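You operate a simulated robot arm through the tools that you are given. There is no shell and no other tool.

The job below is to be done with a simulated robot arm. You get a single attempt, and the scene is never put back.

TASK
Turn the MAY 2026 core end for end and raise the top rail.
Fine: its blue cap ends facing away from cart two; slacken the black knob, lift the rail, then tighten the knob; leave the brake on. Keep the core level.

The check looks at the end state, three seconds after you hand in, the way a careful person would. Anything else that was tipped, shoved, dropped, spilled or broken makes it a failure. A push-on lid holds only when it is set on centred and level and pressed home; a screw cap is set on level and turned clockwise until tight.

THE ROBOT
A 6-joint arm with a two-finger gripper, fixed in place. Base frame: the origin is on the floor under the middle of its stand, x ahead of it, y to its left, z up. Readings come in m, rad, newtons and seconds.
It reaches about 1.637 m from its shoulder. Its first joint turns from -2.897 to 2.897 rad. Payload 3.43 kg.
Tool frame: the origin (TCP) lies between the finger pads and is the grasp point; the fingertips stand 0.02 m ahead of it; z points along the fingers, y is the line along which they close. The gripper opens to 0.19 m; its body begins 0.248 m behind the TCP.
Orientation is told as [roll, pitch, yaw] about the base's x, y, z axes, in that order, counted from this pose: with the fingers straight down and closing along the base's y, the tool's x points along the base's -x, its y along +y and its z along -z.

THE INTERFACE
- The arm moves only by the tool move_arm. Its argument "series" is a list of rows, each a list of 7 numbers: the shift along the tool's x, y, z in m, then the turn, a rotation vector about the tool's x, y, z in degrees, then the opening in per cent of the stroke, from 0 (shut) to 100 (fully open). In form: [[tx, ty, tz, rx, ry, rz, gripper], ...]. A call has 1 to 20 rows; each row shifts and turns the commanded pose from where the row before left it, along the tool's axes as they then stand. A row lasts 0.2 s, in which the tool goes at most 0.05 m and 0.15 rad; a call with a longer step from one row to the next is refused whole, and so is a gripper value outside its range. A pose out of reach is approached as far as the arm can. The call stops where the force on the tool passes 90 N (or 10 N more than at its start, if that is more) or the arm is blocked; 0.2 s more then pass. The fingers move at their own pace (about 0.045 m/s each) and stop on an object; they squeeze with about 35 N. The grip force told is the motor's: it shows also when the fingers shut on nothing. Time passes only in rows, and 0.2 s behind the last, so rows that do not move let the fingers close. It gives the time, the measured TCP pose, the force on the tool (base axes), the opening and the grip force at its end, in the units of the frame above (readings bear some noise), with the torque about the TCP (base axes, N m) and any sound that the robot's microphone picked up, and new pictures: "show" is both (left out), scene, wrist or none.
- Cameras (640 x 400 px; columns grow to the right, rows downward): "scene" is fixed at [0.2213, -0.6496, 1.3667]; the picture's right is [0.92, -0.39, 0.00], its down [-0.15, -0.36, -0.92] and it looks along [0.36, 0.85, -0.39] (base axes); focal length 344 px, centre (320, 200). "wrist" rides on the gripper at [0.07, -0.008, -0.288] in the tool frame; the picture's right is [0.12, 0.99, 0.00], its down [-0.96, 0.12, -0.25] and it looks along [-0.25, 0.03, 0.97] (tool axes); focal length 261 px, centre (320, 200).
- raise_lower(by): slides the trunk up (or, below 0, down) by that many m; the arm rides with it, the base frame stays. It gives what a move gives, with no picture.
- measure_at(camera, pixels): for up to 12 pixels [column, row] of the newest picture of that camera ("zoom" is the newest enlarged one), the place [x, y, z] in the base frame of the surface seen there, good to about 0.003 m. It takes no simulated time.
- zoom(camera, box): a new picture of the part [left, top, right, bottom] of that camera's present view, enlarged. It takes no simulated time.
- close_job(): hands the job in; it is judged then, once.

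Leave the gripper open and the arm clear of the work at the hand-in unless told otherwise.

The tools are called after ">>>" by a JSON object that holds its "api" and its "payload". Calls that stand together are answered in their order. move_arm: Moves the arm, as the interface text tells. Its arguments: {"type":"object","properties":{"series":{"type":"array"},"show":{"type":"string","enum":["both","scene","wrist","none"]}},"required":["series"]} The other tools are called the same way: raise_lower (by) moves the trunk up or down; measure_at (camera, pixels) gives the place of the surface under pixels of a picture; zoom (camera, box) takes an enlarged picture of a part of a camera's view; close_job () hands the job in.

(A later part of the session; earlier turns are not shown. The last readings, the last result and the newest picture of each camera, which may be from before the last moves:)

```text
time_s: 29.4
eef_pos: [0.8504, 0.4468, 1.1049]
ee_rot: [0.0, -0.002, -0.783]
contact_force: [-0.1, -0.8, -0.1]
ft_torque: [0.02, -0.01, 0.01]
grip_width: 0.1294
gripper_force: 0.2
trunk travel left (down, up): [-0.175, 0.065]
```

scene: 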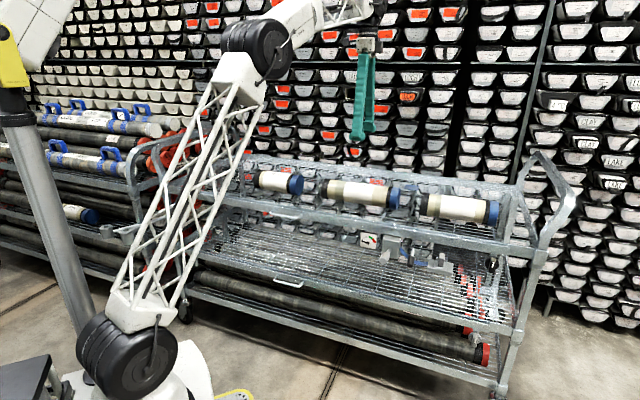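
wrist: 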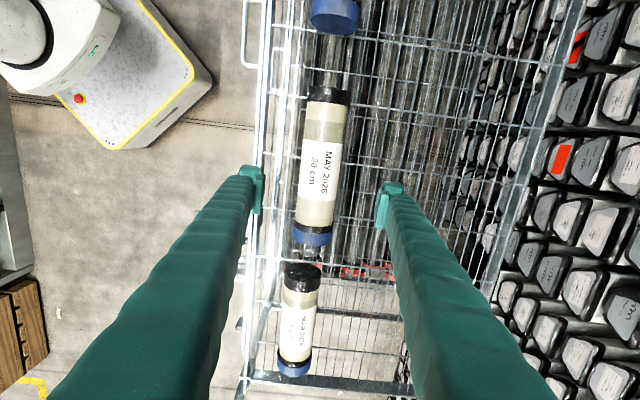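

The core now lies blue cap to the right. Before going to the rail I'll inspect the knob, the rail's ends and what stands in front of the cart, including the boxes at the wrist view's left edge (15,330).

>>> {"api": "measure_at", "payload": {"camera": "wrist", "pixels": [[15, 330], [8, 200], [30, 370], [10, 260], [135, 75], [20, 50], [250, 30], [262, 100]]}}

>>> {"api": "measure_at", "payload": {"camera": "scene", "pixels": [[20, 370], [230, 396], [60, 395], [300, 370], [360, 205], [340, 183], [395, 190], [392, 203], [365, 187], [440, 260], [384, 262], [410, 265]]}}

>>> {"api": "zoom", "payload": {"camera": "scene", "box": [160, 160, 240, 210]}}

>>> {"api": "zoom", "payload": {"camera": "scene", "box": [475, 245, 507, 275]}}

>>> {"api": "zoom", "payload": {"camera": "scene", "box": [300, 160, 420, 235]}}

```text
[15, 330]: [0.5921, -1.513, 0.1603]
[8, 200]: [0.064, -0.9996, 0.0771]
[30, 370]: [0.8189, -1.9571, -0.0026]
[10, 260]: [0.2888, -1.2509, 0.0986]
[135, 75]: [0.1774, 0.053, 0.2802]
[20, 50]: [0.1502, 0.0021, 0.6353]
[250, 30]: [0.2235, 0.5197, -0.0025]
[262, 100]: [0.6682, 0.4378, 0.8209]
```

```text
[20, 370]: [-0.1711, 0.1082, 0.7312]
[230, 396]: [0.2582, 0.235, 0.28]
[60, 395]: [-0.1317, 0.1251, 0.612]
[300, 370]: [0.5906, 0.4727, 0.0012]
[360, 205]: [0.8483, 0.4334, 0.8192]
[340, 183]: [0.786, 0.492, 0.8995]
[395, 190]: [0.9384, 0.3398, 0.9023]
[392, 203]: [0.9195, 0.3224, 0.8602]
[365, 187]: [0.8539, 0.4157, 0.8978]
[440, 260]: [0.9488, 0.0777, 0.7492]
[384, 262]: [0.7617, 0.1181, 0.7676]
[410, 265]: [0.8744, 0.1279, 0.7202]
```

```text
8.00 times, centred on (200, 185) of scene
```

zoom: 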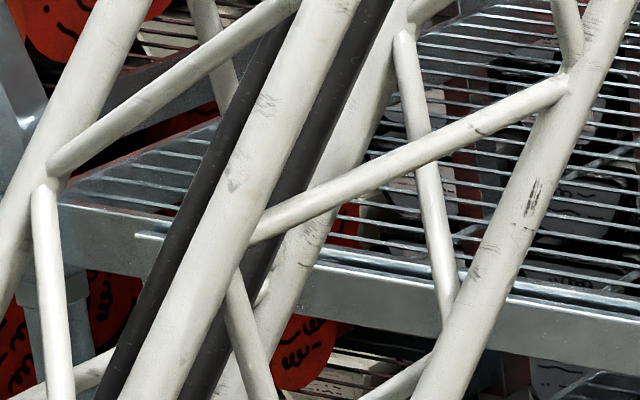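

```text
13.33 times, centred on (491, 260) of scene
```

zoom: 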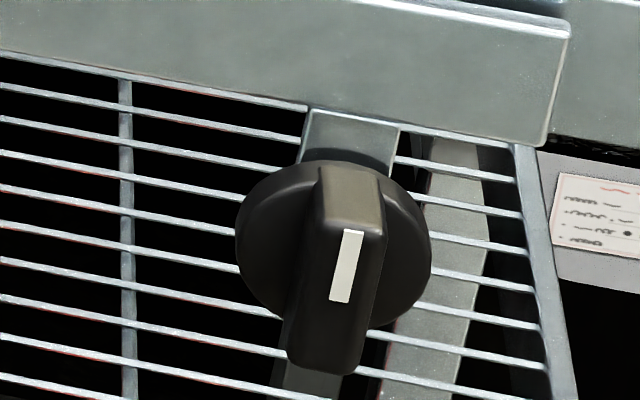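

```text
5.33 times, centred on (360, 198) of scene
```

zoom: 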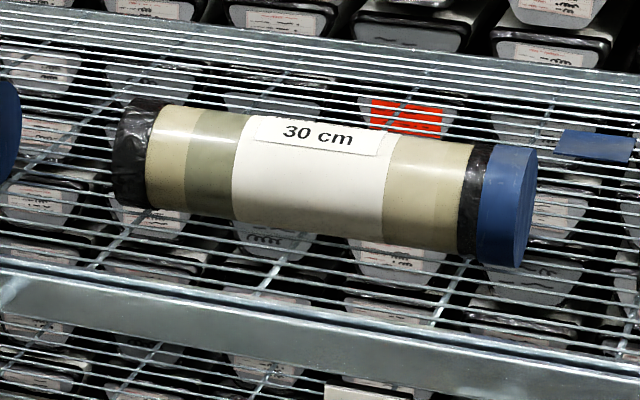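

The core rests level with its blue cap to the right. Now I'll re-zoom on the knob and measure the wing and disc precisely.

>>> {"api": "zoom", "payload": {"camera": "scene", "box": [475, 245, 507, 275]}}

```text
13.33 times, centred on (491, 260) of scene
```

zoom: 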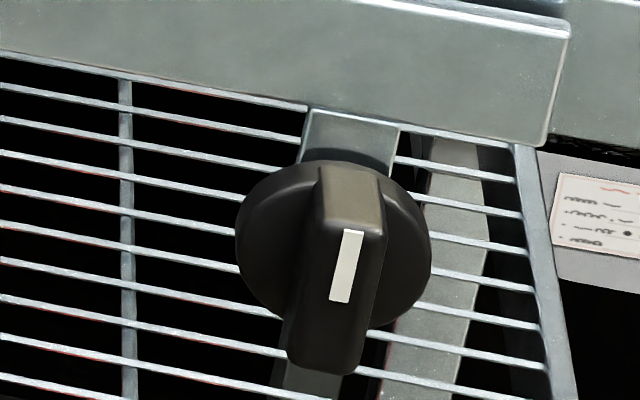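

>>> {"api": "measure_at", "payload": {"camera": "zoom", "pixels": [[346, 265], [345, 180], [345, 230], [330, 360], [330, 300], [270, 250], [410, 250], [340, 135], [315, 385], [245, 240], [425, 245], [380, 260]]}}

```text
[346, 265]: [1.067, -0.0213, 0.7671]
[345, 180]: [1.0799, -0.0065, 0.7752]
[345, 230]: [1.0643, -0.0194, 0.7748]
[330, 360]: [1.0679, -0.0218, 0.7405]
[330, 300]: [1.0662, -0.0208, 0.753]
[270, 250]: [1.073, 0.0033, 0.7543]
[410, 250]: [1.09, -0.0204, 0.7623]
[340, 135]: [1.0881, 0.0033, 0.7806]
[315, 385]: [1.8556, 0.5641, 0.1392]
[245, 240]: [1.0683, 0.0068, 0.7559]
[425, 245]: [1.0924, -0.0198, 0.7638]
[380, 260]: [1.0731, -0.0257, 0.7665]
```

The knob's disc is centred near a=0.769, z=0.757, with a vertical wing about 15 mm wide reaching out to b=0.739. The core part is done, so I'll move the tool back out over the front of the cart and along to the knob's end at the same height.

>>> {"api": "move_arm", "payload": {"series": [[-0.0372, -0.0323, 0, 0, 0, 0, 68], [-0.0372, -0.0323, 0, 0, 0, 0, 68], [-0.0372, -0.0323, 0, 0, 0, 0, 68], [-0.0372, -0.0323, 0, 0, 0, 0, 68], [-0.0372, -0.0323, 0, 0, 0, 0, 68], [-0.0372, -0.0323, 0, 0, 0, 0, 68], [-0.0372, -0.0323, 0, 0, 0, 0, 68], [-0.0372, -0.0323, 0, 0, 0, 0, 68], [-0.0372, -0.0323, 0, 0, 0, 0, 68], [-0.0372, -0.0323, 0, 0, 0, 0, 68], [-0.0372, -0.0323, 0, 0, 0, 0, 68], [-0.0372, -0.0323, 0, 0, 0, 0, 68], [-0.0372, -0.0323, 0, 0, 0, 0, 68], [0, 0, 0, 0, 0, 0, 68]]}}

```text
time_s: 32.4
eef_pos: [0.9003, -0.1921, 1.1045]
ee_rot: [0.001, 0.002, -0.781]
contact_force: [-0.1, -0.7, 0.0]
ft_torque: [0.02, 0.01, 0.01]
grip_width: 0.129
gripper_force: 0.1
trunk travel left (down, up): [-0.175, 0.065]
```

scene: 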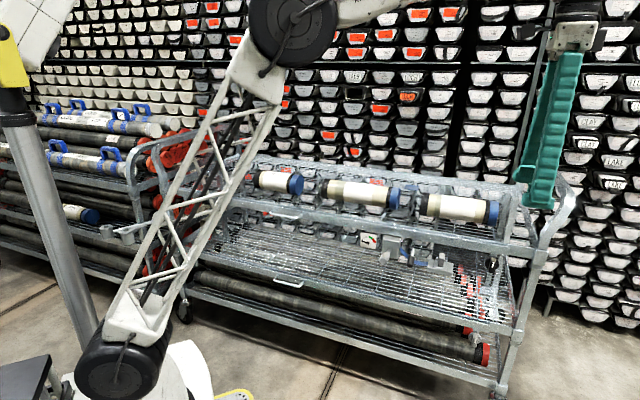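
wrist: 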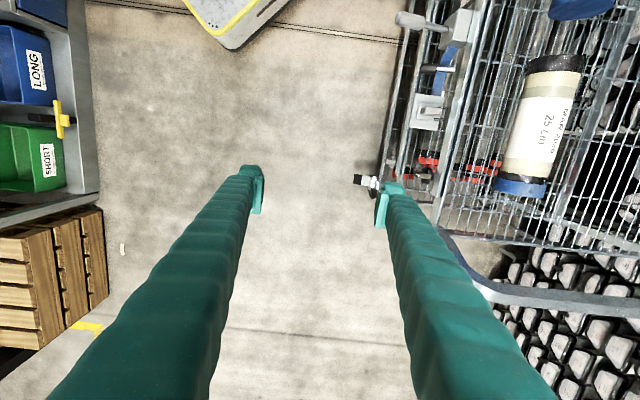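

I'm now in front of the cart at the knob's end (a=0.772, b=0.50). I'll swing the fingers from down to level, pointing at the cart, with the TCP staying in place.

>>> {"api": "move_arm", "payload": {"series": [[0, 0, 0, -8.1818, 0, 0, 40], [0, 0, 0, -8.1818, 0, 0, 40], [0, 0, 0, -8.1818, 0, 0, 40], [0, 0, 0, -8.1818, 0, 0, 40], [0, 0, 0, -8.1818, 0, 0, 40], [0, 0, 0, -8.1818, 0, 0, 40], [0, 0, 0, -8.1818, 0, 0, 40], [0, 0, 0, -8.1818, 0, 0, 40], [0, 0, 0, -8.1818, 0, 0, 40], [0, 0, 0, -8.1818, 0, 0, 40], [0, 0, 0, -8.1818, 0, 0, 40], [0, 0, 0, 0, 0, 0, 40], [0, 0, 0, 0, 0, 0, 40]]}}

```text
time_s: 35.2
eef_pos: [0.897, -0.1906, 1.106]
ee_rot: [1.571, 0.0, -0.782]
contact_force: [-0.1, -0.2, -0.4]
ft_torque: [0.02, -0.02, -0.01]
grip_width: 0.0757
gripper_force: 0.2
trunk travel left (down, up): [-0.175, 0.065]
```

scene: 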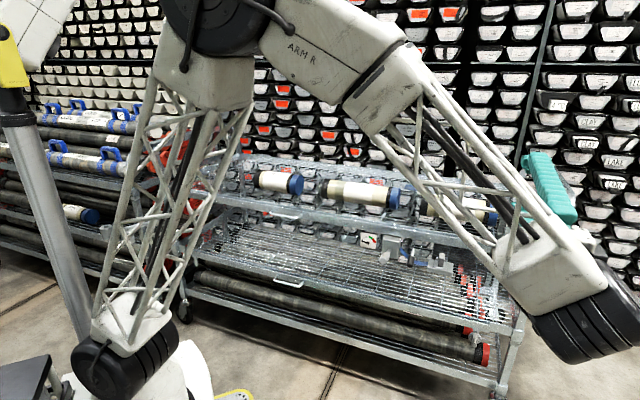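
wrist: 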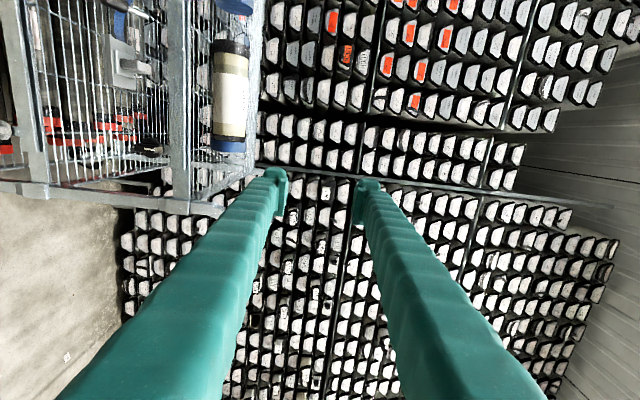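

The fingers now point level at the cart. I'll roll the gripper +90° about its own axis so the fingers close sideways, across the vertical wing, with the camera on top.

>>> {"api": "move_arm", "payload": {"series": [[0, 0, 0, 0, 0, 8.1818, 30], [0, 0, 0, 0, 0, 8.1818, 30], [0, 0, 0, 0, 0, 8.1818, 30], [0, 0, 0, 0, 0, 8.1818, 30], [0, 0, 0, 0, 0, 8.1818, 30], [0, 0, 0, 0, 0, 8.1818, 30], [0, 0, 0, 0, 0, 8.1818, 30], [0, 0, 0, 0, 0, 8.1818, 30], [0, 0, 0, 0, 0, 8.1818, 30], [0, 0, 0, 0, 0, 8.1818, 30], [0, 0, 0, 0, 0, 8.1818, 30], [0, 0, 0, 0, 0, 0, 30]]}}

```text
time_s: 37.8
eef_pos: [0.8976, -0.19, 1.1057]
ee_rot: [-1.297, 1.569, 2.634]
contact_force: [0.2, 0.3, 0.4]
ft_torque: [0.01, -0.05, -0.01]
grip_width: 0.057
gripper_force: 0.1
trunk travel left (down, up): [-0.175, 0.065]
```

scene: 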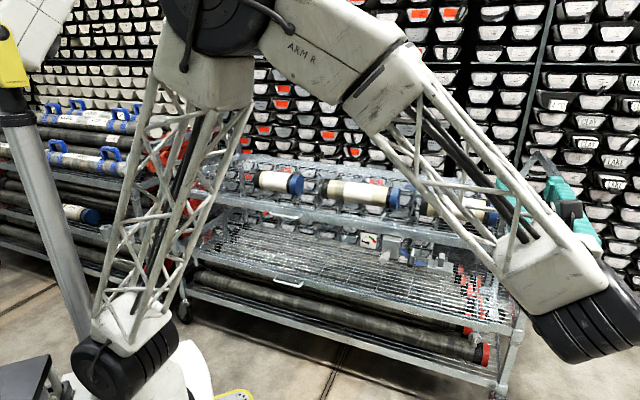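
wrist: 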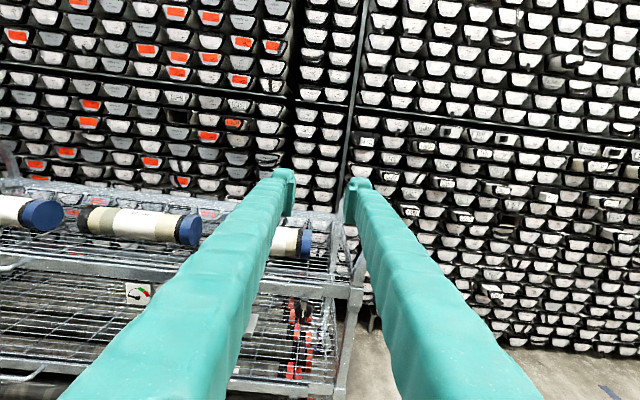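

That works. The tool is at a=0.769, b=0.500, in line with the knob. I'll lower it 34.5 cm to knob height, still 24 cm in front of the cart.

>>> {"api": "move_arm", "payload": {"series": [[-0.03, 0, 0, 0, 0, 0, 30], [-0.045, 0, 0, 0, 0, 0, 30], [-0.045, 0, 0, 0, 0, 0, 30], [-0.045, 0, 0, 0, 0, 0, 30], [-0.045, 0, 0, 0, 0, 0, 30], [-0.045, 0, 0, 0, 0, 0, 30], [-0.045, 0, 0, 0, 0, 0, 30], [-0.045, 0, 0, 0, 0, 0, 30], [0, 0, 0, 0, 0, 0, 30], [0, 0, 0, 0, 0, 0, 30]]}}

```text
time_s: 40.0
eef_pos: [0.9001, -0.1902, 0.7617]
ee_rot: [0.742, 1.571, -1.611]
contact_force: [0.0, -0.5, 0.8]
ft_torque: [-0.01, -0.01, 0.02]
grip_width: 0.0567
gripper_force: 0.1
trunk travel left (down, up): [-0.175, 0.065]
```

scene: 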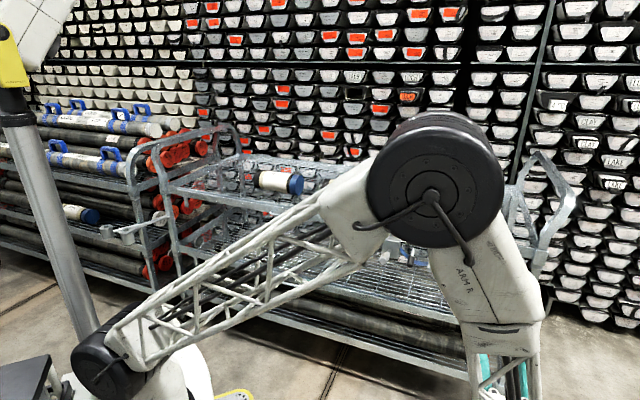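
wrist: 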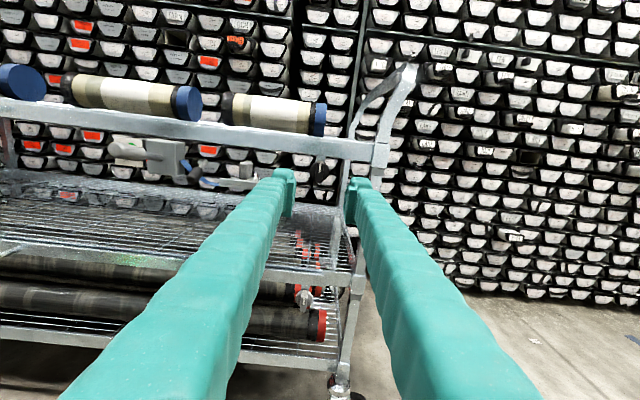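

The knob should show in the wrist view just left of the fingertips, near (318,168). I'll zoom in there, and also check how far the arm's elbow is from the cart's crank.

>>> {"api": "zoom", "payload": {"camera": "wrist", "box": [230, 110, 400, 216]}}

>>> {"api": "measure_at", "payload": {"camera": "scene", "pixels": [[430, 190], [340, 210], [270, 250], [200, 290], [400, 150], [490, 150], [420, 255], [100, 350], [480, 290], [340, 250]]}}

```text
3.76 times, centred on (315, 163) of wrist
```

zoom: 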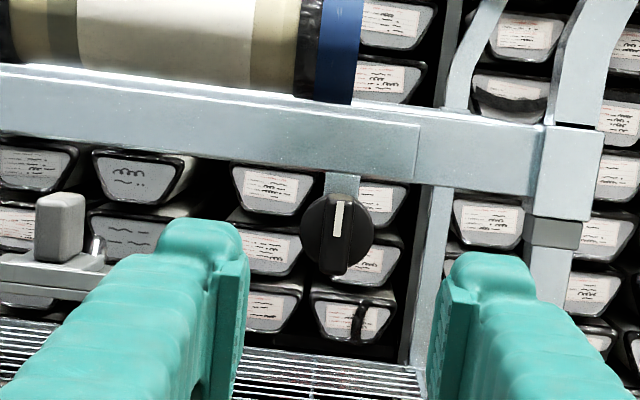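

```text
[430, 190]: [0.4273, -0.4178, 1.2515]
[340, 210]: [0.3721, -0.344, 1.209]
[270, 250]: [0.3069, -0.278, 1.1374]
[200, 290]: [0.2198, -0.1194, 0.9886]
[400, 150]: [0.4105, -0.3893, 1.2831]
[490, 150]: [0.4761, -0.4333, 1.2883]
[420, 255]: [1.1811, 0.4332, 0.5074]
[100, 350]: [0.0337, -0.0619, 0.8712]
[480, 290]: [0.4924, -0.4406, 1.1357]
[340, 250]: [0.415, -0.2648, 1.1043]
```

The knob is clearly visible, wing and white mark upright, and the elbow is far from the cart. I'll advance 15 cm straight toward it (tips still 7 cm short) and look again.

>>> {"api": "move_arm", "payload": {"series": [[0, 0, 0.03, 0, 0, 0, 30], [0, 0, 0.04, 0, 0, 0, 30], [0, 0, 0.04, 0, 0, 0, 30], [0, 0, 0.03, 0, 0, 0, 30], [0, 0, 0.01, 0, 0, 0, 30], [0, 0, 0, 0, 0, 0, 30], [0, 0, 0, 0, 0, 0, 30]], "show": "wrist"}}

>>> {"api": "zoom", "payload": {"camera": "wrist", "box": [250, 120, 390, 207]}}

```text
time_s: 41.6
eef_pos: [1.0041, -0.0842, 0.7607]
ee_rot: [0.149, 1.571, -2.203]
contact_force: [0.4, 0.2, -0.8]
ft_torque: [0.03, -0.02, 0.01]
grip_width: 0.0572
gripper_force: 0.0
trunk travel left (down, up): [-0.175, 0.065]
```

wrist: 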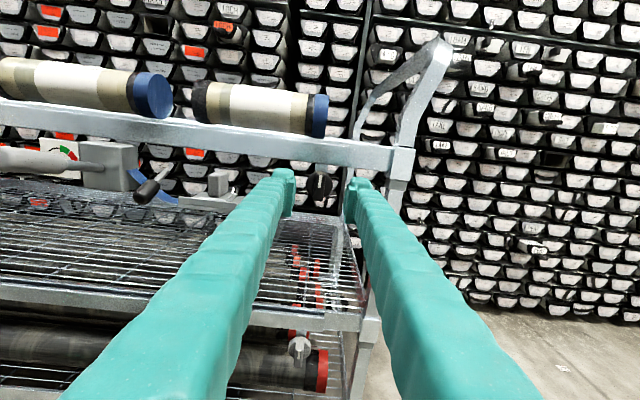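

```text
4.57 times, centred on (320, 164) of wrist
```

zoom: 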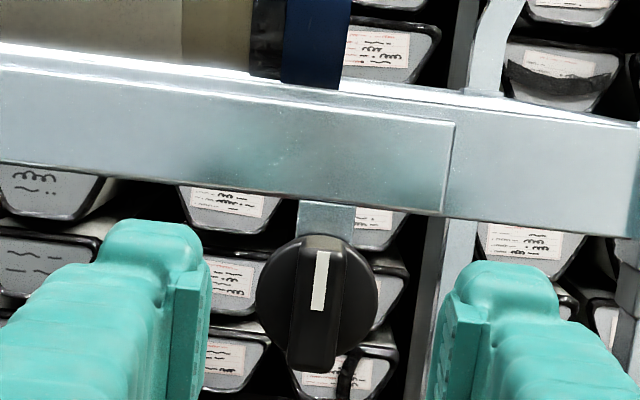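

The knob sits right between the fingertips in view (zoom (318,305)). I'll measure its wing and edges from here.

>>> {"api": "measure_at", "payload": {"camera": "zoom", "pixels": [[320, 280], [320, 255], [315, 330], [315, 360], [268, 310], [368, 310], [298, 290], [340, 290], [325, 220], [318, 368], [320, 240], [440, 160]]}}

```text
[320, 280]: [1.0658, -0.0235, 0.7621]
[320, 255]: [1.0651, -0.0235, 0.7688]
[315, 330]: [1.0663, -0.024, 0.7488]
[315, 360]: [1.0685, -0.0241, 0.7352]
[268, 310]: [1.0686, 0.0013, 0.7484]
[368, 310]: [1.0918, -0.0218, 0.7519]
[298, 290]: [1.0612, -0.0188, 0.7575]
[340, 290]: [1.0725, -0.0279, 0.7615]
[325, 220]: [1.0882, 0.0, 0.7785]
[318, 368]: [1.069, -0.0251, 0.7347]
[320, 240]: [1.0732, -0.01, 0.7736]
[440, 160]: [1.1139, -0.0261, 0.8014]
```

The knob axis is at a=0.771, z=0.755, the wing 15 mm wide with its front at b=0.737 and disc face at 0.757. I'll trim 1 mm sideways and 5 mm down and advance 8.2 cm so the tips straddle the wing just short of the disc.

>>> {"api": "move_arm", "payload": {"series": [[-0.005, 0.0014, 0, 0, 0, 0, 30], [0, 0, 0.02, 0, 0, 0, 30], [0, 0, 0.03, 0, 0, 0, 30], [0, 0, 0.02, 0, 0, 0, 30], [0, 0, 0.008, 0, 0, 0, 30], [0, 0, 0.004, 0, 0, 0, 30], [0, 0, 0, 0, 0, 0, 30], [0, 0, 0, 0, 0, 0, 30]], "show": "wrist"}}

>>> {"api": "zoom", "payload": {"camera": "wrist", "box": [250, 120, 390, 207]}}

```text
time_s: 43.4
eef_pos: [1.0626, -0.026, 0.7554]
ee_rot: [0.75, 1.571, -1.601]
contact_force: [-0.2, -0.5, -0.1]
ft_torque: [-0.03, -0.01, 0.01]
grip_width: 0.057
gripper_force: 0.1
trunk travel left (down, up): [-0.175, 0.065]
```

wrist: 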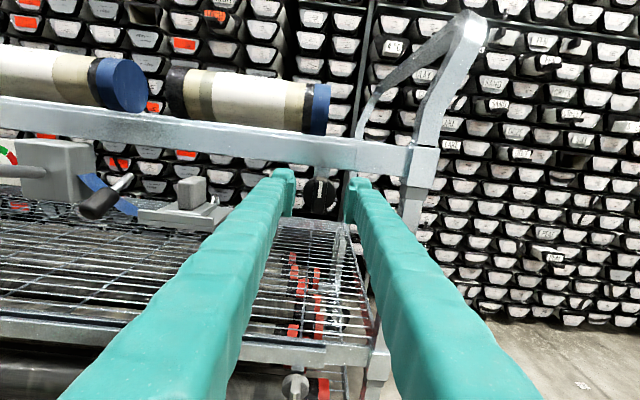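

```text
4.57 times, centred on (320, 164) of wrist
```

zoom: 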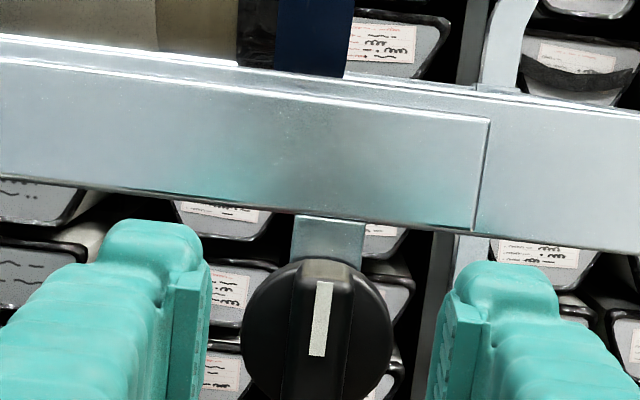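

No contact; the fingertips straddle the wing. I'll close on it.

>>> {"api": "move_arm", "payload": {"series": [[0, 0, 0, 0, 0, 0, 15], [0, 0, 0, 0, 0, 0, 8], [0, 0, 0, 0, 0, 0, 0], [0, 0, 0, 0, 0, 0, 0], [0, 0, 0, 0, 0, 0, 0], [0, 0, 0, 0, 0, 0, 0]], "show": "wrist"}}

>>> {"api": "zoom", "payload": {"camera": "wrist", "box": [250, 120, 390, 207]}}

```text
time_s: 44.8
eef_pos: [1.0608, -0.0258, 0.7567]
ee_rot: [0.423, 1.571, -1.93]
contact_force: [-9.7, 2.8, -1.0]
ft_torque: [0.09, -0.04, 0.07]
grip_width: 0.0149
gripper_force: 45.2
trunk travel left (down, up): [-0.175, 0.065]
```

wrist: 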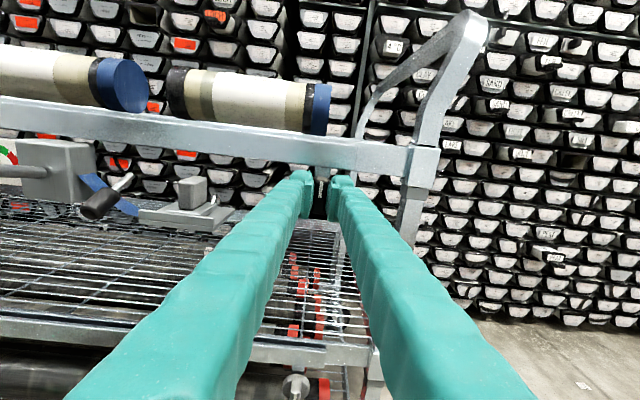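

```text
4.57 times, centred on (320, 164) of wrist
```

zoom: 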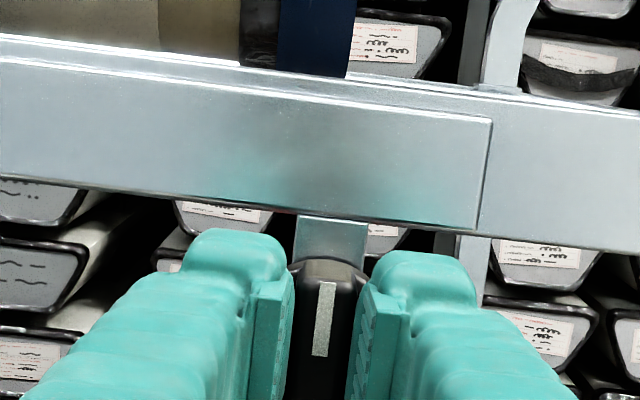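

The fingers hold the 15 mm wing firmly. I'll relax 1.5 mm of sideways strain, then start turning counter-clockwise (as seen from the front), just 15° first, and read the torque.

>>> {"api": "move_arm", "payload": {"series": [[0, -0.0015, 0, 0, 0, 0, 0], [0, 0, 0, 0, 0, -3, 0], [0, 0, 0, 0, 0, -4, 0], [0, 0, 0, 0, 0, -4, 0], [0, 0, 0, 0, 0, -4, 0], [0, 0, 0, 0, 0, 0, 0]], "show": "wrist"}}

>>> {"api": "zoom", "payload": {"camera": "wrist", "box": [250, 120, 390, 207]}}

```text
time_s: 46.2
eef_pos: [1.0614, -0.0253, 0.7547]
ee_rot: [1.572, 1.308, -0.78]
contact_force: [25.3, 2.6, 12.1]
ft_torque: [0.08, -0.14, -0.09]
grip_width: 0.0147
gripper_force: 45.2
trunk travel left (down, up): [-0.175, 0.065]
```

wrist: 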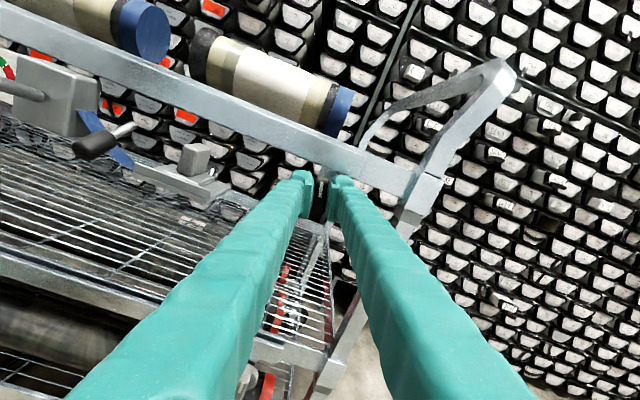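

```text
4.57 times, centred on (320, 164) of wrist
```

zoom: 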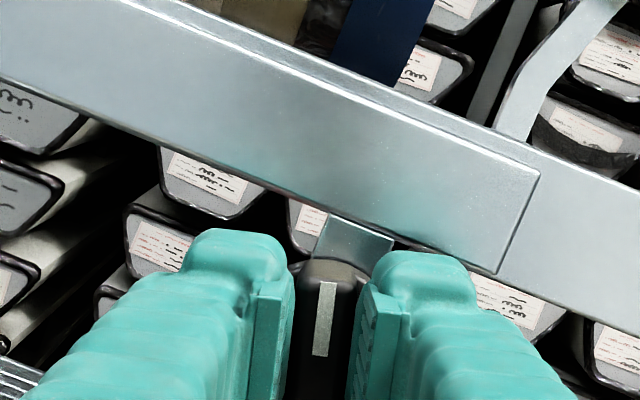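

The knob turned 15° with the wing and mark following the gripper, with small side forces. I'll trim about 1 mm toward the pull and keep turning counter-clockwise another 30°.

>>> {"api": "move_arm", "payload": {"series": [[0.0004, 0.001, 0.0008, 0, 0, 0, 0], [0, 0, 0, 0, 0, -5, 0], [0, 0, 0, 0, 0, -5, 0], [0, 0, 0, 0, 0, -5, 0], [0, 0, 0, 0, 0, -5, 0], [0, 0, 0, 0, 0, -5, 0], [0, 0, 0, 0, 0, -5, 0], [0, 0, 0, 0, 0, 0, 0]], "show": "wrist"}}

```text
time_s: 48.0
eef_pos: [1.0596, -0.0246, 0.7555]
ee_rot: [1.57, 0.785, -0.783]
contact_force: [-30.0, -1.4, -5.5]
ft_torque: [0.05, 0.02, 0.23]
grip_width: 0.0151
gripper_force: 44.7
trunk travel left (down, up): [-0.175, 0.065]
```

wrist: 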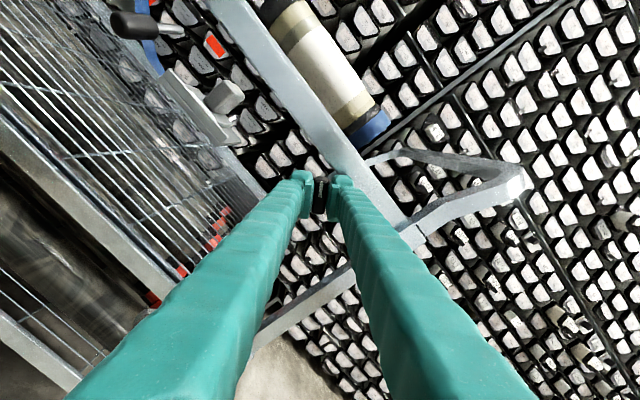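

Turned 45° in all; the knob is pressing slightly outward (22 N), perhaps backing off its thread. I'll ease half a millimetre back and sideways and keep turning to about 90°.

>>> {"api": "move_arm", "payload": {"series": [[0.0003, -0.0003, -0.0005, 0, 0, 0, 0], [0, 0, 0, 0, 0, -5, 0], [0, 0, 0, 0, 0, -5, 0], [0, 0, 0, 0, 0, -5, 0], [0, 0, 0, 0, 0, -5, 0], [0, 0, 0, 0, 0, 0, 0]], "show": "wrist"}}

>>> {"api": "zoom", "payload": {"camera": "wrist", "box": [250, 120, 390, 207]}}

```text
time_s: 49.4
eef_pos: [1.0598, -0.0243, 0.7546]
ee_rot: [1.569, 0.437, -0.779]
contact_force: [-25.4, 16.2, -25.0]
ft_torque: [-0.07, 0.14, 0.3]
grip_width: 0.0152
gripper_force: 44.8
trunk travel left (down, up): [-0.175, 0.065]
```

wrist: 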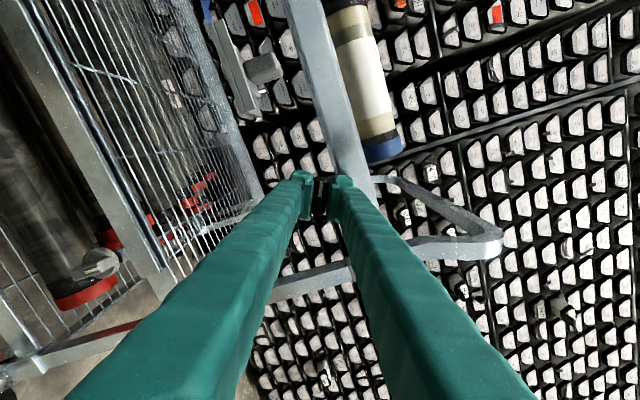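

```text
4.57 times, centred on (320, 164) of wrist
```

zoom: 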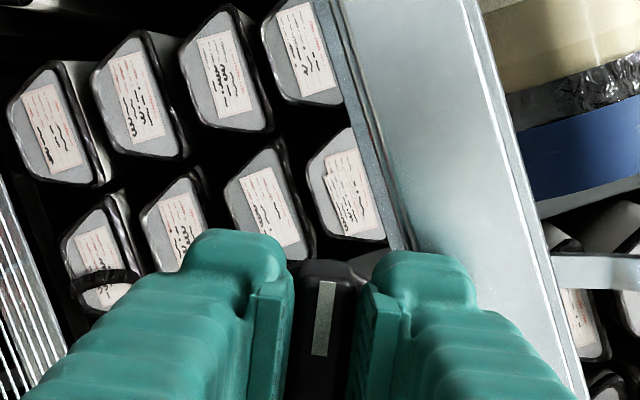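

65° turned; the side force (about 38 N toward lower left) shows my grip is about 2 mm off the knob's axis along the wing. I'll correct for this and follow the small circle while turning to 90°.

>>> {"api": "move_arm", "payload": {"series": [[0.0005, -0.0011, 0, 0, 0, 0, 0], [0, -0.00015, 0, 0, 0, -5, 0], [0, -0.00015, 0, 0, 0, -5, 0], [0, -0.00015, 0, 0, 0, -5, 0], [0, -0.00015, 0, 0, 0, -5, 0], [0, -0.00015, 0, 0, 0, -5, 0], [0, 0, 0, 0, 0, 0, 0]], "show": "wrist"}}

>>> {"api": "zoom", "payload": {"camera": "wrist", "box": [250, 120, 390, 207]}}

```text
time_s: 51.0
eef_pos: [1.0601, -0.0237, 0.7532]
ee_rot: [1.57, -0.002, -0.779]
contact_force: [-5.1, 28.4, -16.5]
ft_torque: [-0.09, 0.12, 0.4]
grip_width: 0.0151
gripper_force: 44.6
trunk travel left (down, up): [-0.175, 0.065]
```

wrist: 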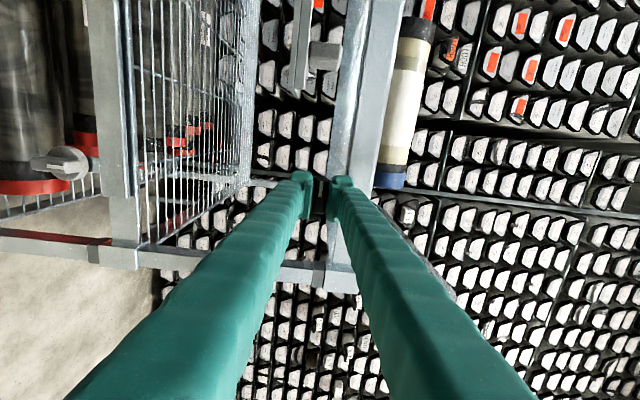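

```text
4.57 times, centred on (320, 164) of wrist
```

zoom: 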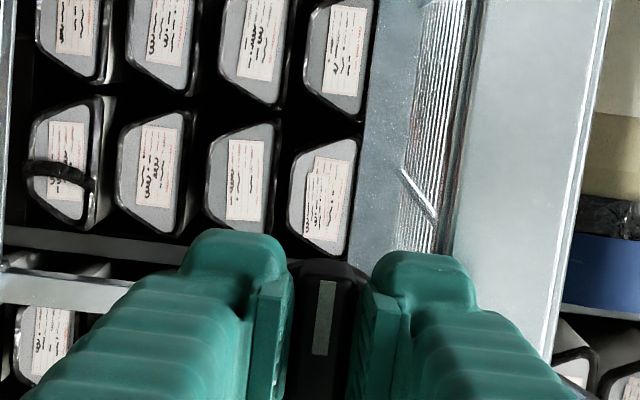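

90° turned, still light. There's no stop or sound yet. I'll trim again and continue another 40°, watching for a stop.

>>> {"api": "move_arm", "payload": {"series": [[0.0006, -0.0004, 0.0003, 0, 0, 0, 0], [0, -0.00015, 0, 0, 0, -5, 0], [0, -0.00015, 0, 0, 0, -5, 0], [0, -0.00015, 0, 0, 0, -5, 0], [0, -0.00015, 0, 0, 0, -5, 0], [0, 0, 0, 0, 0, 0, 0]], "show": "none"}}

```text
time_s: 52.4
eef_pos: [1.0599, -0.0257, 0.7536]
ee_rot: [1.57, -0.351, -0.782]
contact_force: [11.2, 21.1, -6.5]
ft_torque: [-0.05, 0.06, 0.13]
grip_width: 0.0151
gripper_force: 45.0
trunk travel left (down, up): [-0.175, 0.065]
```

110° and the side forces are down to about 10 N. I'll continue 40° more.

>>> {"api": "move_arm", "payload": {"series": [[0, -0.0002, 0.0003, 0, 0, 0, 0], [0, -0.00015, 0, 0, 0, -5, 0], [0, -0.00015, 0, 0, 0, -5, 0], [0, -0.00015, 0, 0, 0, -5, 0], [0, -0.00015, 0, 0, 0, -5, 0], [0, -0.00015, 0, 0, 0, -5, 0], [0, -0.00015, 0, 0, 0, -5, 0], [0, -0.00015, 0, 0, 0, -5, 0], [0, -0.00015, 0, 0, 0, -5, 0], [0, 0, 0, 0, 0, 0, 0]], "show": "wrist"}}

>>> {"api": "zoom", "payload": {"camera": "wrist", "box": [250, 120, 390, 207]}}

```text
time_s: 54.6
eef_pos: [1.0602, -0.0243, 0.753]
ee_rot: [1.571, -1.048, -0.781]
contact_force: [-27.2, -15.1, -10.2]
ft_torque: [-0.05, 0.07, 0.05]
grip_width: 0.0149
gripper_force: 45.0
trunk travel left (down, up): [-0.175, 0.065]
```

wrist: 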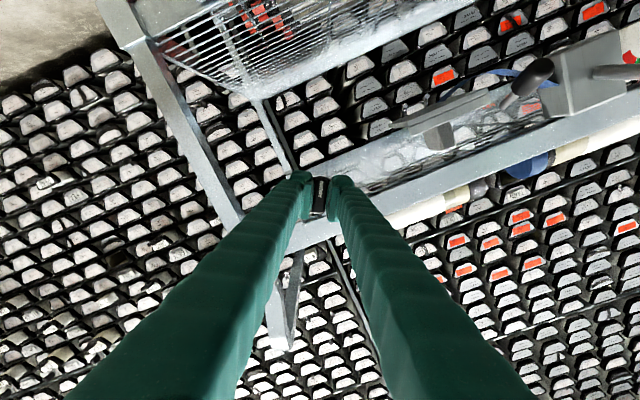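

```text
4.57 times, centred on (320, 164) of wrist
```

zoom: 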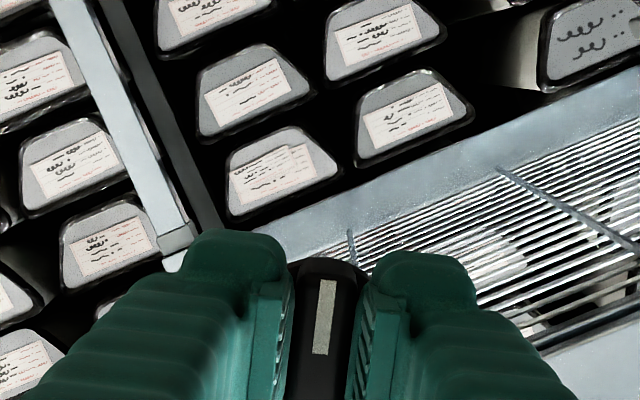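

At 150° the knob still turns freely and it pushes me outward a bit (30 N). I'll back off 0.6 mm and go the last 30° to half a turn, so the wing is upright again for re-gripping later.

>>> {"api": "move_arm", "payload": {"series": [[0, 0, -0.0006, 0, 0, 0, 0], [0, -0.00015, 0, 0, 0, -5, 0], [0, -0.00015, 0, 0, 0, -5, 0], [0, -0.00015, 0, 0, 0, -5, 0], [0, -0.00015, 0, 0, 0, -5, 0], [0, -0.00015, 0, 0, 0, -5, 0], [0, -0.00015, 0, 0, 0, -5, 0], [0, 0, 0, 0, 0, 0, 0]], "show": "wrist"}}

>>> {"api": "zoom", "payload": {"camera": "wrist", "box": [250, 120, 390, 207]}}

```text
time_s: 56.4
eef_pos: [1.0597, -0.0276, 0.7525]
ee_rot: [-1.635, -1.569, 2.424]
contact_force: [35.3, 7.7, 6.3]
ft_torque: [0.06, 0.01, -0.11]
grip_width: 0.0149
gripper_force: 44.3
trunk travel left (down, up): [-0.175, 0.065]
```

wrist: 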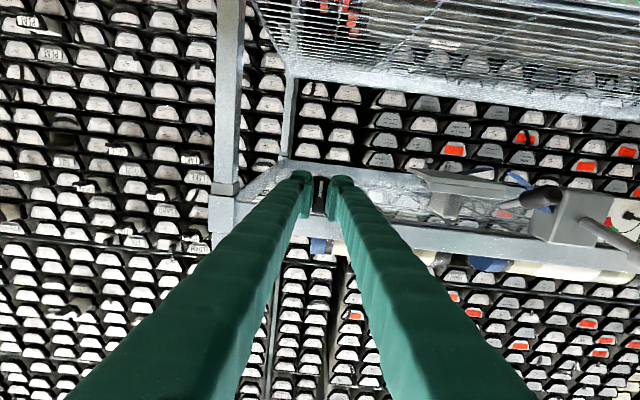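

```text
4.57 times, centred on (320, 164) of wrist
```

zoom: 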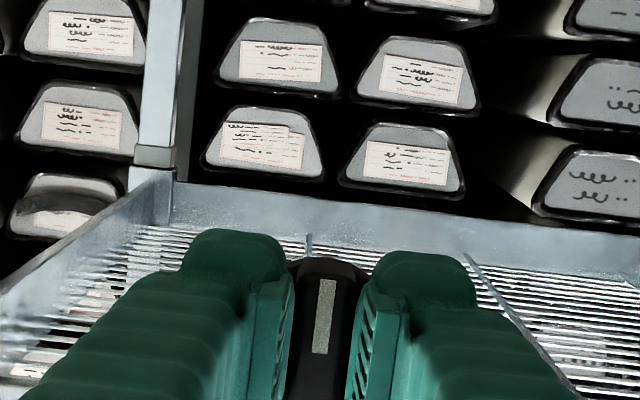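

Half a turn of slack. I'll open the fingers and draw straight back 20 cm.

>>> {"api": "move_arm", "payload": {"series": [[0, 0, 0, 0, 0, 0, 15], [0, 0, 0, 0, 0, 0, 30], [0, 0, 0, 0, 0, 0, 30], [0, 0, 0, 0, 0, 0, 30], [0, 0, -0.02, 0, 0, 0, 30], [0, 0, -0.04, 0, 0, 0, 30], [0, 0, -0.045, 0, 0, 0, 30], [0, 0, -0.045, 0, 0, 0, 30], [0, 0, -0.045, 0, 0, 0, 30], [0, 0, 0, 0, 0, 0, 30]]}}

>>> {"api": "zoom", "payload": {"camera": "wrist", "box": [200, 120, 440, 270]}}

```text
time_s: 58.6
eef_pos: [0.9246, -0.1641, 0.7502]
ee_rot: [-1.054, -1.571, 1.842]
contact_force: [-1.0, 0.5, 0.0]
ft_torque: [-0.01, -0.04, 0.04]
grip_width: 0.0572
gripper_force: 0.1
trunk travel left (down, up): [-0.175, 0.065]
```

scene: 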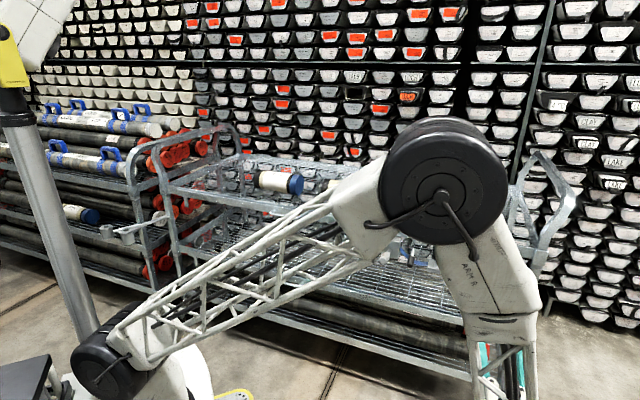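
wrist: 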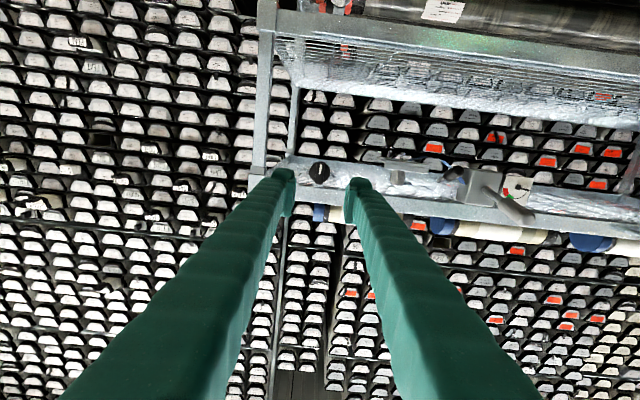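

```text
2.67 times, centred on (320, 195) of wrist
```

zoom: 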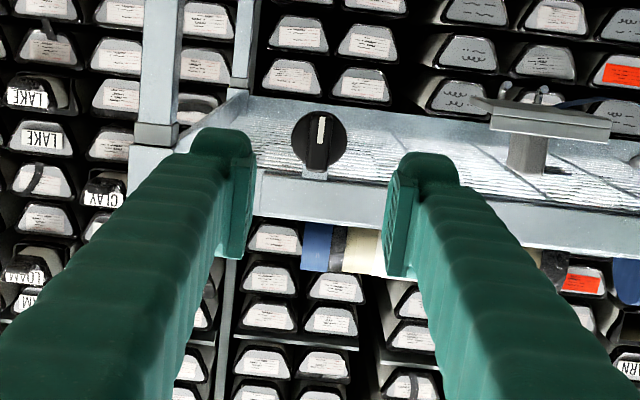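

The knob's mark now points down, half a turn from where it was. Next is the rail's wire handle near (0.56,0.47,0.80). I'll come at it level but from the right, pointing along +y, so the arm stays clear of its base. First: up 20 cm, roll the gripper +90° so the fingers close vertically.

>>> {"api": "move_arm", "payload": {"series": [[-0.04, 0, 0, 0, 0, 0, 30], [-0.045, 0, 0, 0, 0, 0, 30], [-0.045, 0, 0, 0, 0, 0, 30], [-0.045, 0, 0, 0, 0, 0, 30], [-0.025, 0, 0, 0, 0, 0, 30], [0, 0, 0, 0, 0, 8.1818, 30], [0, 0, 0, 0, 0, 8.1818, 30], [0, 0, 0, 0, 0, 8.1818, 30], [0, 0, 0, 0, 0, 8.1818, 30], [0, 0, 0, 0, 0, 8.1818, 30], [0, 0, 0, 0, 0, 8.1818, 30], [0, 0, 0, 0, 0, 8.1818, 30], [0, 0, 0, 0, 0, 8.1818, 30], [0, 0, 0, 0, 0, 8.1818, 30], [0, 0, 0, 0, 0, 8.1818, 30], [0, 0, 0, 0, 0, 8.1818, 30], [0, 0, 0, 0, 0, 0, 30]], "show": "wrist"}}

```text
time_s: 62.2
eef_pos: [0.9234, -0.1634, 0.9523]
ee_rot: [1.57, 0.002, -0.783]
contact_force: [0.3, -0.1, 1.3]
ft_torque: [0.02, -0.01, -0.01]
grip_width: 0.057
gripper_force: 0.1
trunk travel left (down, up): [-0.175, 0.065]
```

wrist: 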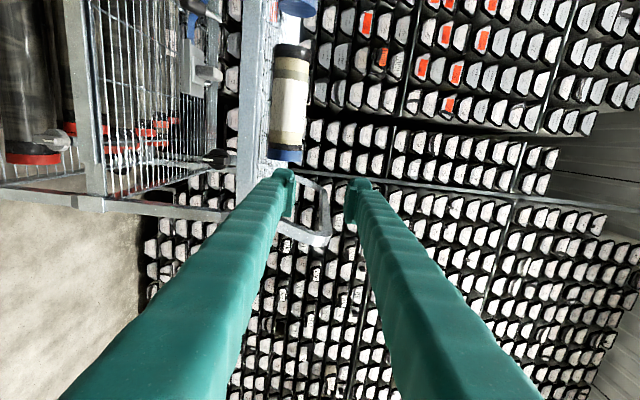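

Now I'll yaw +45° so the fingers point along +y, then slide at this safe height (z=0.95, above the crank) to about (0.563,0.297).

>>> {"api": "move_arm", "payload": {"series": [[0, 0, 0, 0, 7.5, 0, 30], [0, 0, 0, 0, 7.5, 0, 30], [0, 0, 0, 0, 7.5, 0, 30], [0, 0, 0, 0, 7.5, 0, 30], [0, 0, 0, 0, 7.5, 0, 30], [0, 0, 0, 0, 7.5, 0, 30], [0.03, 0, 0.0383, 0, 0, 0, 30], [0.03, 0, 0.0383, 0, 0, 0, 30], [0.03, 0, 0.0383, 0, 0, 0, 30], [0.03, 0, 0.0383, 0, 0, 0, 30], [0.03, 0, 0.0383, 0, 0, 0, 30], [0.03, 0, 0.0383, 0, 0, 0, 30], [0.03, 0, 0.0383, 0, 0, 0, 30], [0.03, 0, 0.0383, 0, 0, 0, 30], [0.03, 0, 0.0383, 0, 0, 0, 30], [0.03, 0, 0.0383, 0, 0, 0, 30], [0.03, 0, 0.0383, 0, 0, 0, 30], [0.03, 0, 0.0383, 0, 0, 0, 30], [0, 0, 0, 0, 0, 0, 30]]}}

```text
time_s: 66.2
eef_pos: [0.5612, 0.3124, 0.9469]
ee_rot: [1.569, 0.001, 0.003]
contact_force: [0.5, 0.0, 0.0]
ft_torque: [0.03, -0.04, -0.01]
grip_width: 0.057
gripper_force: 0.0
out of reach, approached as far as the arm can: row 6
trunk travel left (down, up): [-0.175, 0.065]
```

scene: 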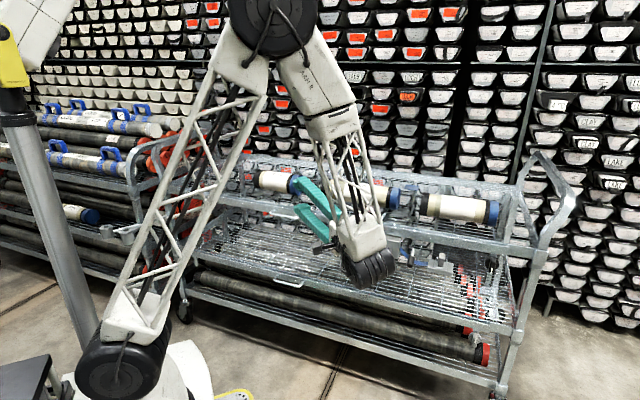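
wrist: 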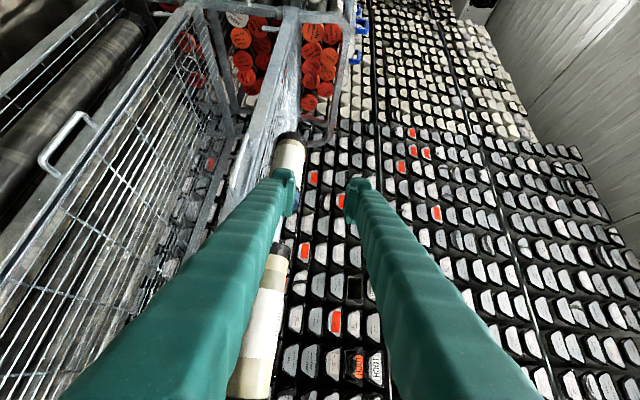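

The tool is at (0.561,0.312,0.947) pointing along +y. I'll check the wrist housing's distance to the crank, and look at the handle in a zoom.

>>> {"api": "zoom", "payload": {"camera": "scene", "box": [240, 140, 440, 300]}}

>>> {"api": "measure_at", "payload": {"camera": "scene", "pixels": [[368, 268], [390, 262], [350, 255], [385, 285], [272, 213], [280, 217], [290, 219], [300, 220], [270, 209], [306, 217], [290, 214], [265, 208]]}}

>>> {"api": "zoom", "payload": {"camera": "wrist", "box": [160, 60, 360, 260]}}

```text
2.50 times, centred on (340, 220) of scene
```

zoom: 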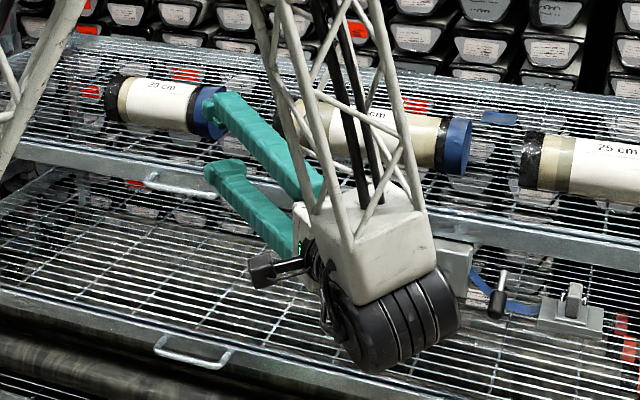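

```text
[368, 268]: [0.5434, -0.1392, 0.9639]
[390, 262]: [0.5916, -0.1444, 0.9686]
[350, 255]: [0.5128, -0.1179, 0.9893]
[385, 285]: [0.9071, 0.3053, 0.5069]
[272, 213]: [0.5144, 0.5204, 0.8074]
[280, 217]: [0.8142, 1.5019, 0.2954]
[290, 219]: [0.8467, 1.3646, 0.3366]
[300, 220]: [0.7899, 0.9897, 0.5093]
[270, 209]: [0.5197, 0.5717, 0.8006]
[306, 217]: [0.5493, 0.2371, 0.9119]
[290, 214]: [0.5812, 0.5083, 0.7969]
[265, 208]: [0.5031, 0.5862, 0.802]
```

```text
2.00 times, centred on (260, 160) of wrist
```

zoom: 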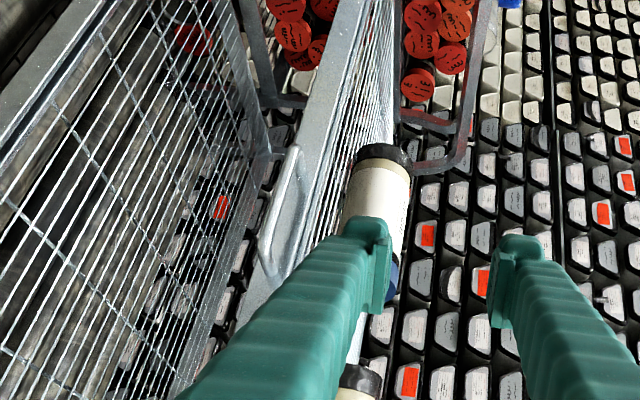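

The wrist housing is well clear of the crank. The top rail's handle shows in the zoom around (270,210); I'll measure along its bar.

>>> {"api": "measure_at", "payload": {"camera": "zoom", "pixels": [[296, 150], [290, 163], [283, 180], [275, 198], [268, 215], [262, 232], [260, 245], [268, 270], [300, 165], [255, 300], [310, 190], [275, 280]]}}

>>> {"api": "zoom", "payload": {"camera": "wrist", "box": [260, 110, 340, 210]}}

```text
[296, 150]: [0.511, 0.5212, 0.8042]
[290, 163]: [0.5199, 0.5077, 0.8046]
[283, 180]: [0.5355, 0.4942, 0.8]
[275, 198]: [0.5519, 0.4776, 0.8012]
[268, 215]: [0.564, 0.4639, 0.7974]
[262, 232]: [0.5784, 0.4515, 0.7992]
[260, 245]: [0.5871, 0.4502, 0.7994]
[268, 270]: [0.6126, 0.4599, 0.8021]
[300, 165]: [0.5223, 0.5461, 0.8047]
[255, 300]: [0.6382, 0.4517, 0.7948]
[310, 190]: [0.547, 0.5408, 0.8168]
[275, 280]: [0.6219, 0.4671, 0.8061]
```

```text
4.00 times, centred on (300, 160) of wrist
```

zoom: 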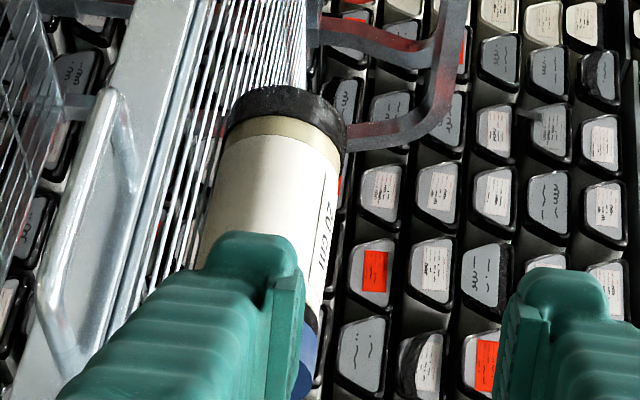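

The handle bar runs from a≈-0.01 to 0.10 at b≈0.731, z≈0.80, its middle at about (0.549,0.485). I'll lower to that height, shift 1 cm, and advance to 5 cm short of the bar.

>>> {"api": "move_arm", "payload": {"series": [[0.0031, -0.035, 0, 0, 0, 0, 30], [0.0031, -0.04, 0, 0, 0, 0, 30], [0.0031, -0.04, 0, 0, 0, 0, 30], [0.0032, -0.032, 0, 0, 0, 0, 30], [0, 0, 0.03, 0, 0, 0, 30], [0, 0, 0.04, 0, 0, 0, 30], [0, 0, 0.035, 0, 0, 0, 30], [0, 0, 0.015, 0, 0, 0, 30], [0, 0, 0, 0, 0, 0, 30], [0, 0, 0, 0, 0, 0, 30]]}}

>>> {"api": "zoom", "payload": {"camera": "wrist", "box": [220, 100, 420, 240]}}

>>> {"api": "zoom", "payload": {"camera": "scene", "box": [230, 160, 400, 290]}}

```text
time_s: 68.4
eef_pos: [0.5452, 0.4313, 0.7998]
ee_rot: [1.57, -0.002, 0.003]
contact_force: [-0.2, 0.1, 0.4]
ft_torque: [-0.01, -0.01, 0.06]
grip_width: 0.0571
gripper_force: 0.1
trunk travel left (down, up): [-0.175, 0.065]
```

scene: 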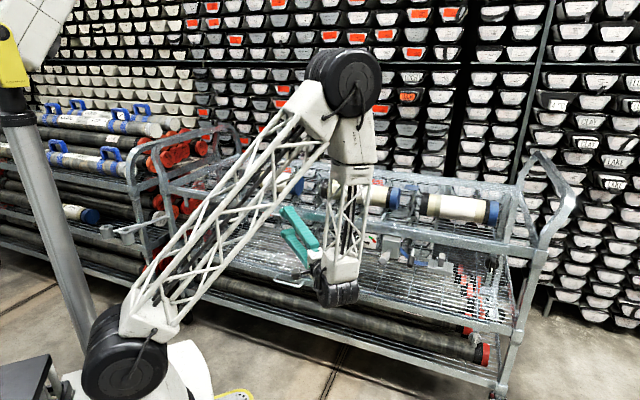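
wrist: 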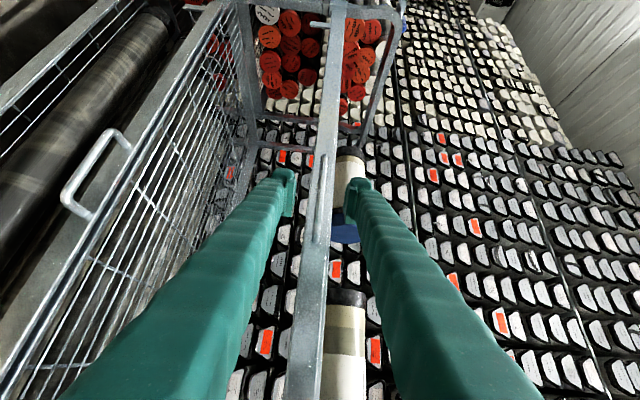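

```text
2.86 times, centred on (320, 170) of wrist
```

zoom: 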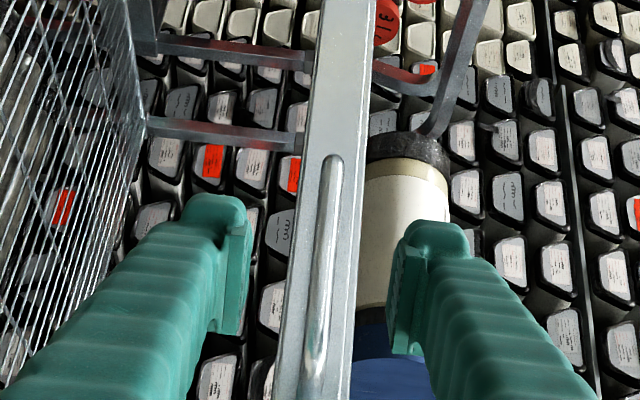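

```text
3.08 times, centred on (315, 225) of scene
```

zoom: 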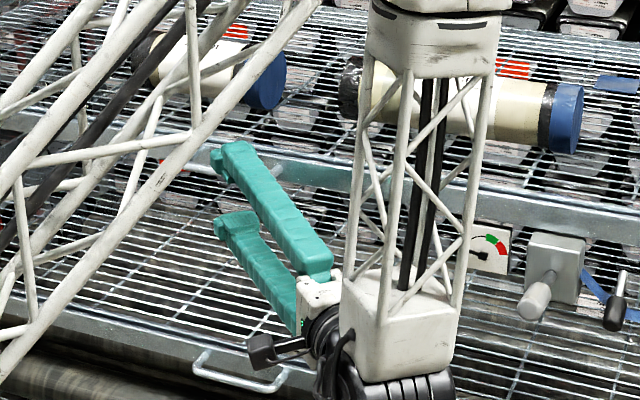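

The bar lies between the upper and lower fingers (zoom about (325,260)). I'll measure it once more from here.

>>> {"api": "measure_at", "payload": {"camera": "wrist", "pixels": [[325, 150], [323, 165], [322, 180], [320, 200], [318, 215], [316, 232], [318, 190], [331, 190], [313, 190]]}}

```text
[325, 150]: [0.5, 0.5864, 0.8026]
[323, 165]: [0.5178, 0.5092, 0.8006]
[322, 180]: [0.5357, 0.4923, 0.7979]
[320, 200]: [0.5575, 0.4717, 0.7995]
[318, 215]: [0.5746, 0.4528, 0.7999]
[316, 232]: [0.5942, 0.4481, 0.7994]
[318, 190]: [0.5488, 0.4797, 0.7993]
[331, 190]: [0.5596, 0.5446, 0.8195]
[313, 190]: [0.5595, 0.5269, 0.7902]
```

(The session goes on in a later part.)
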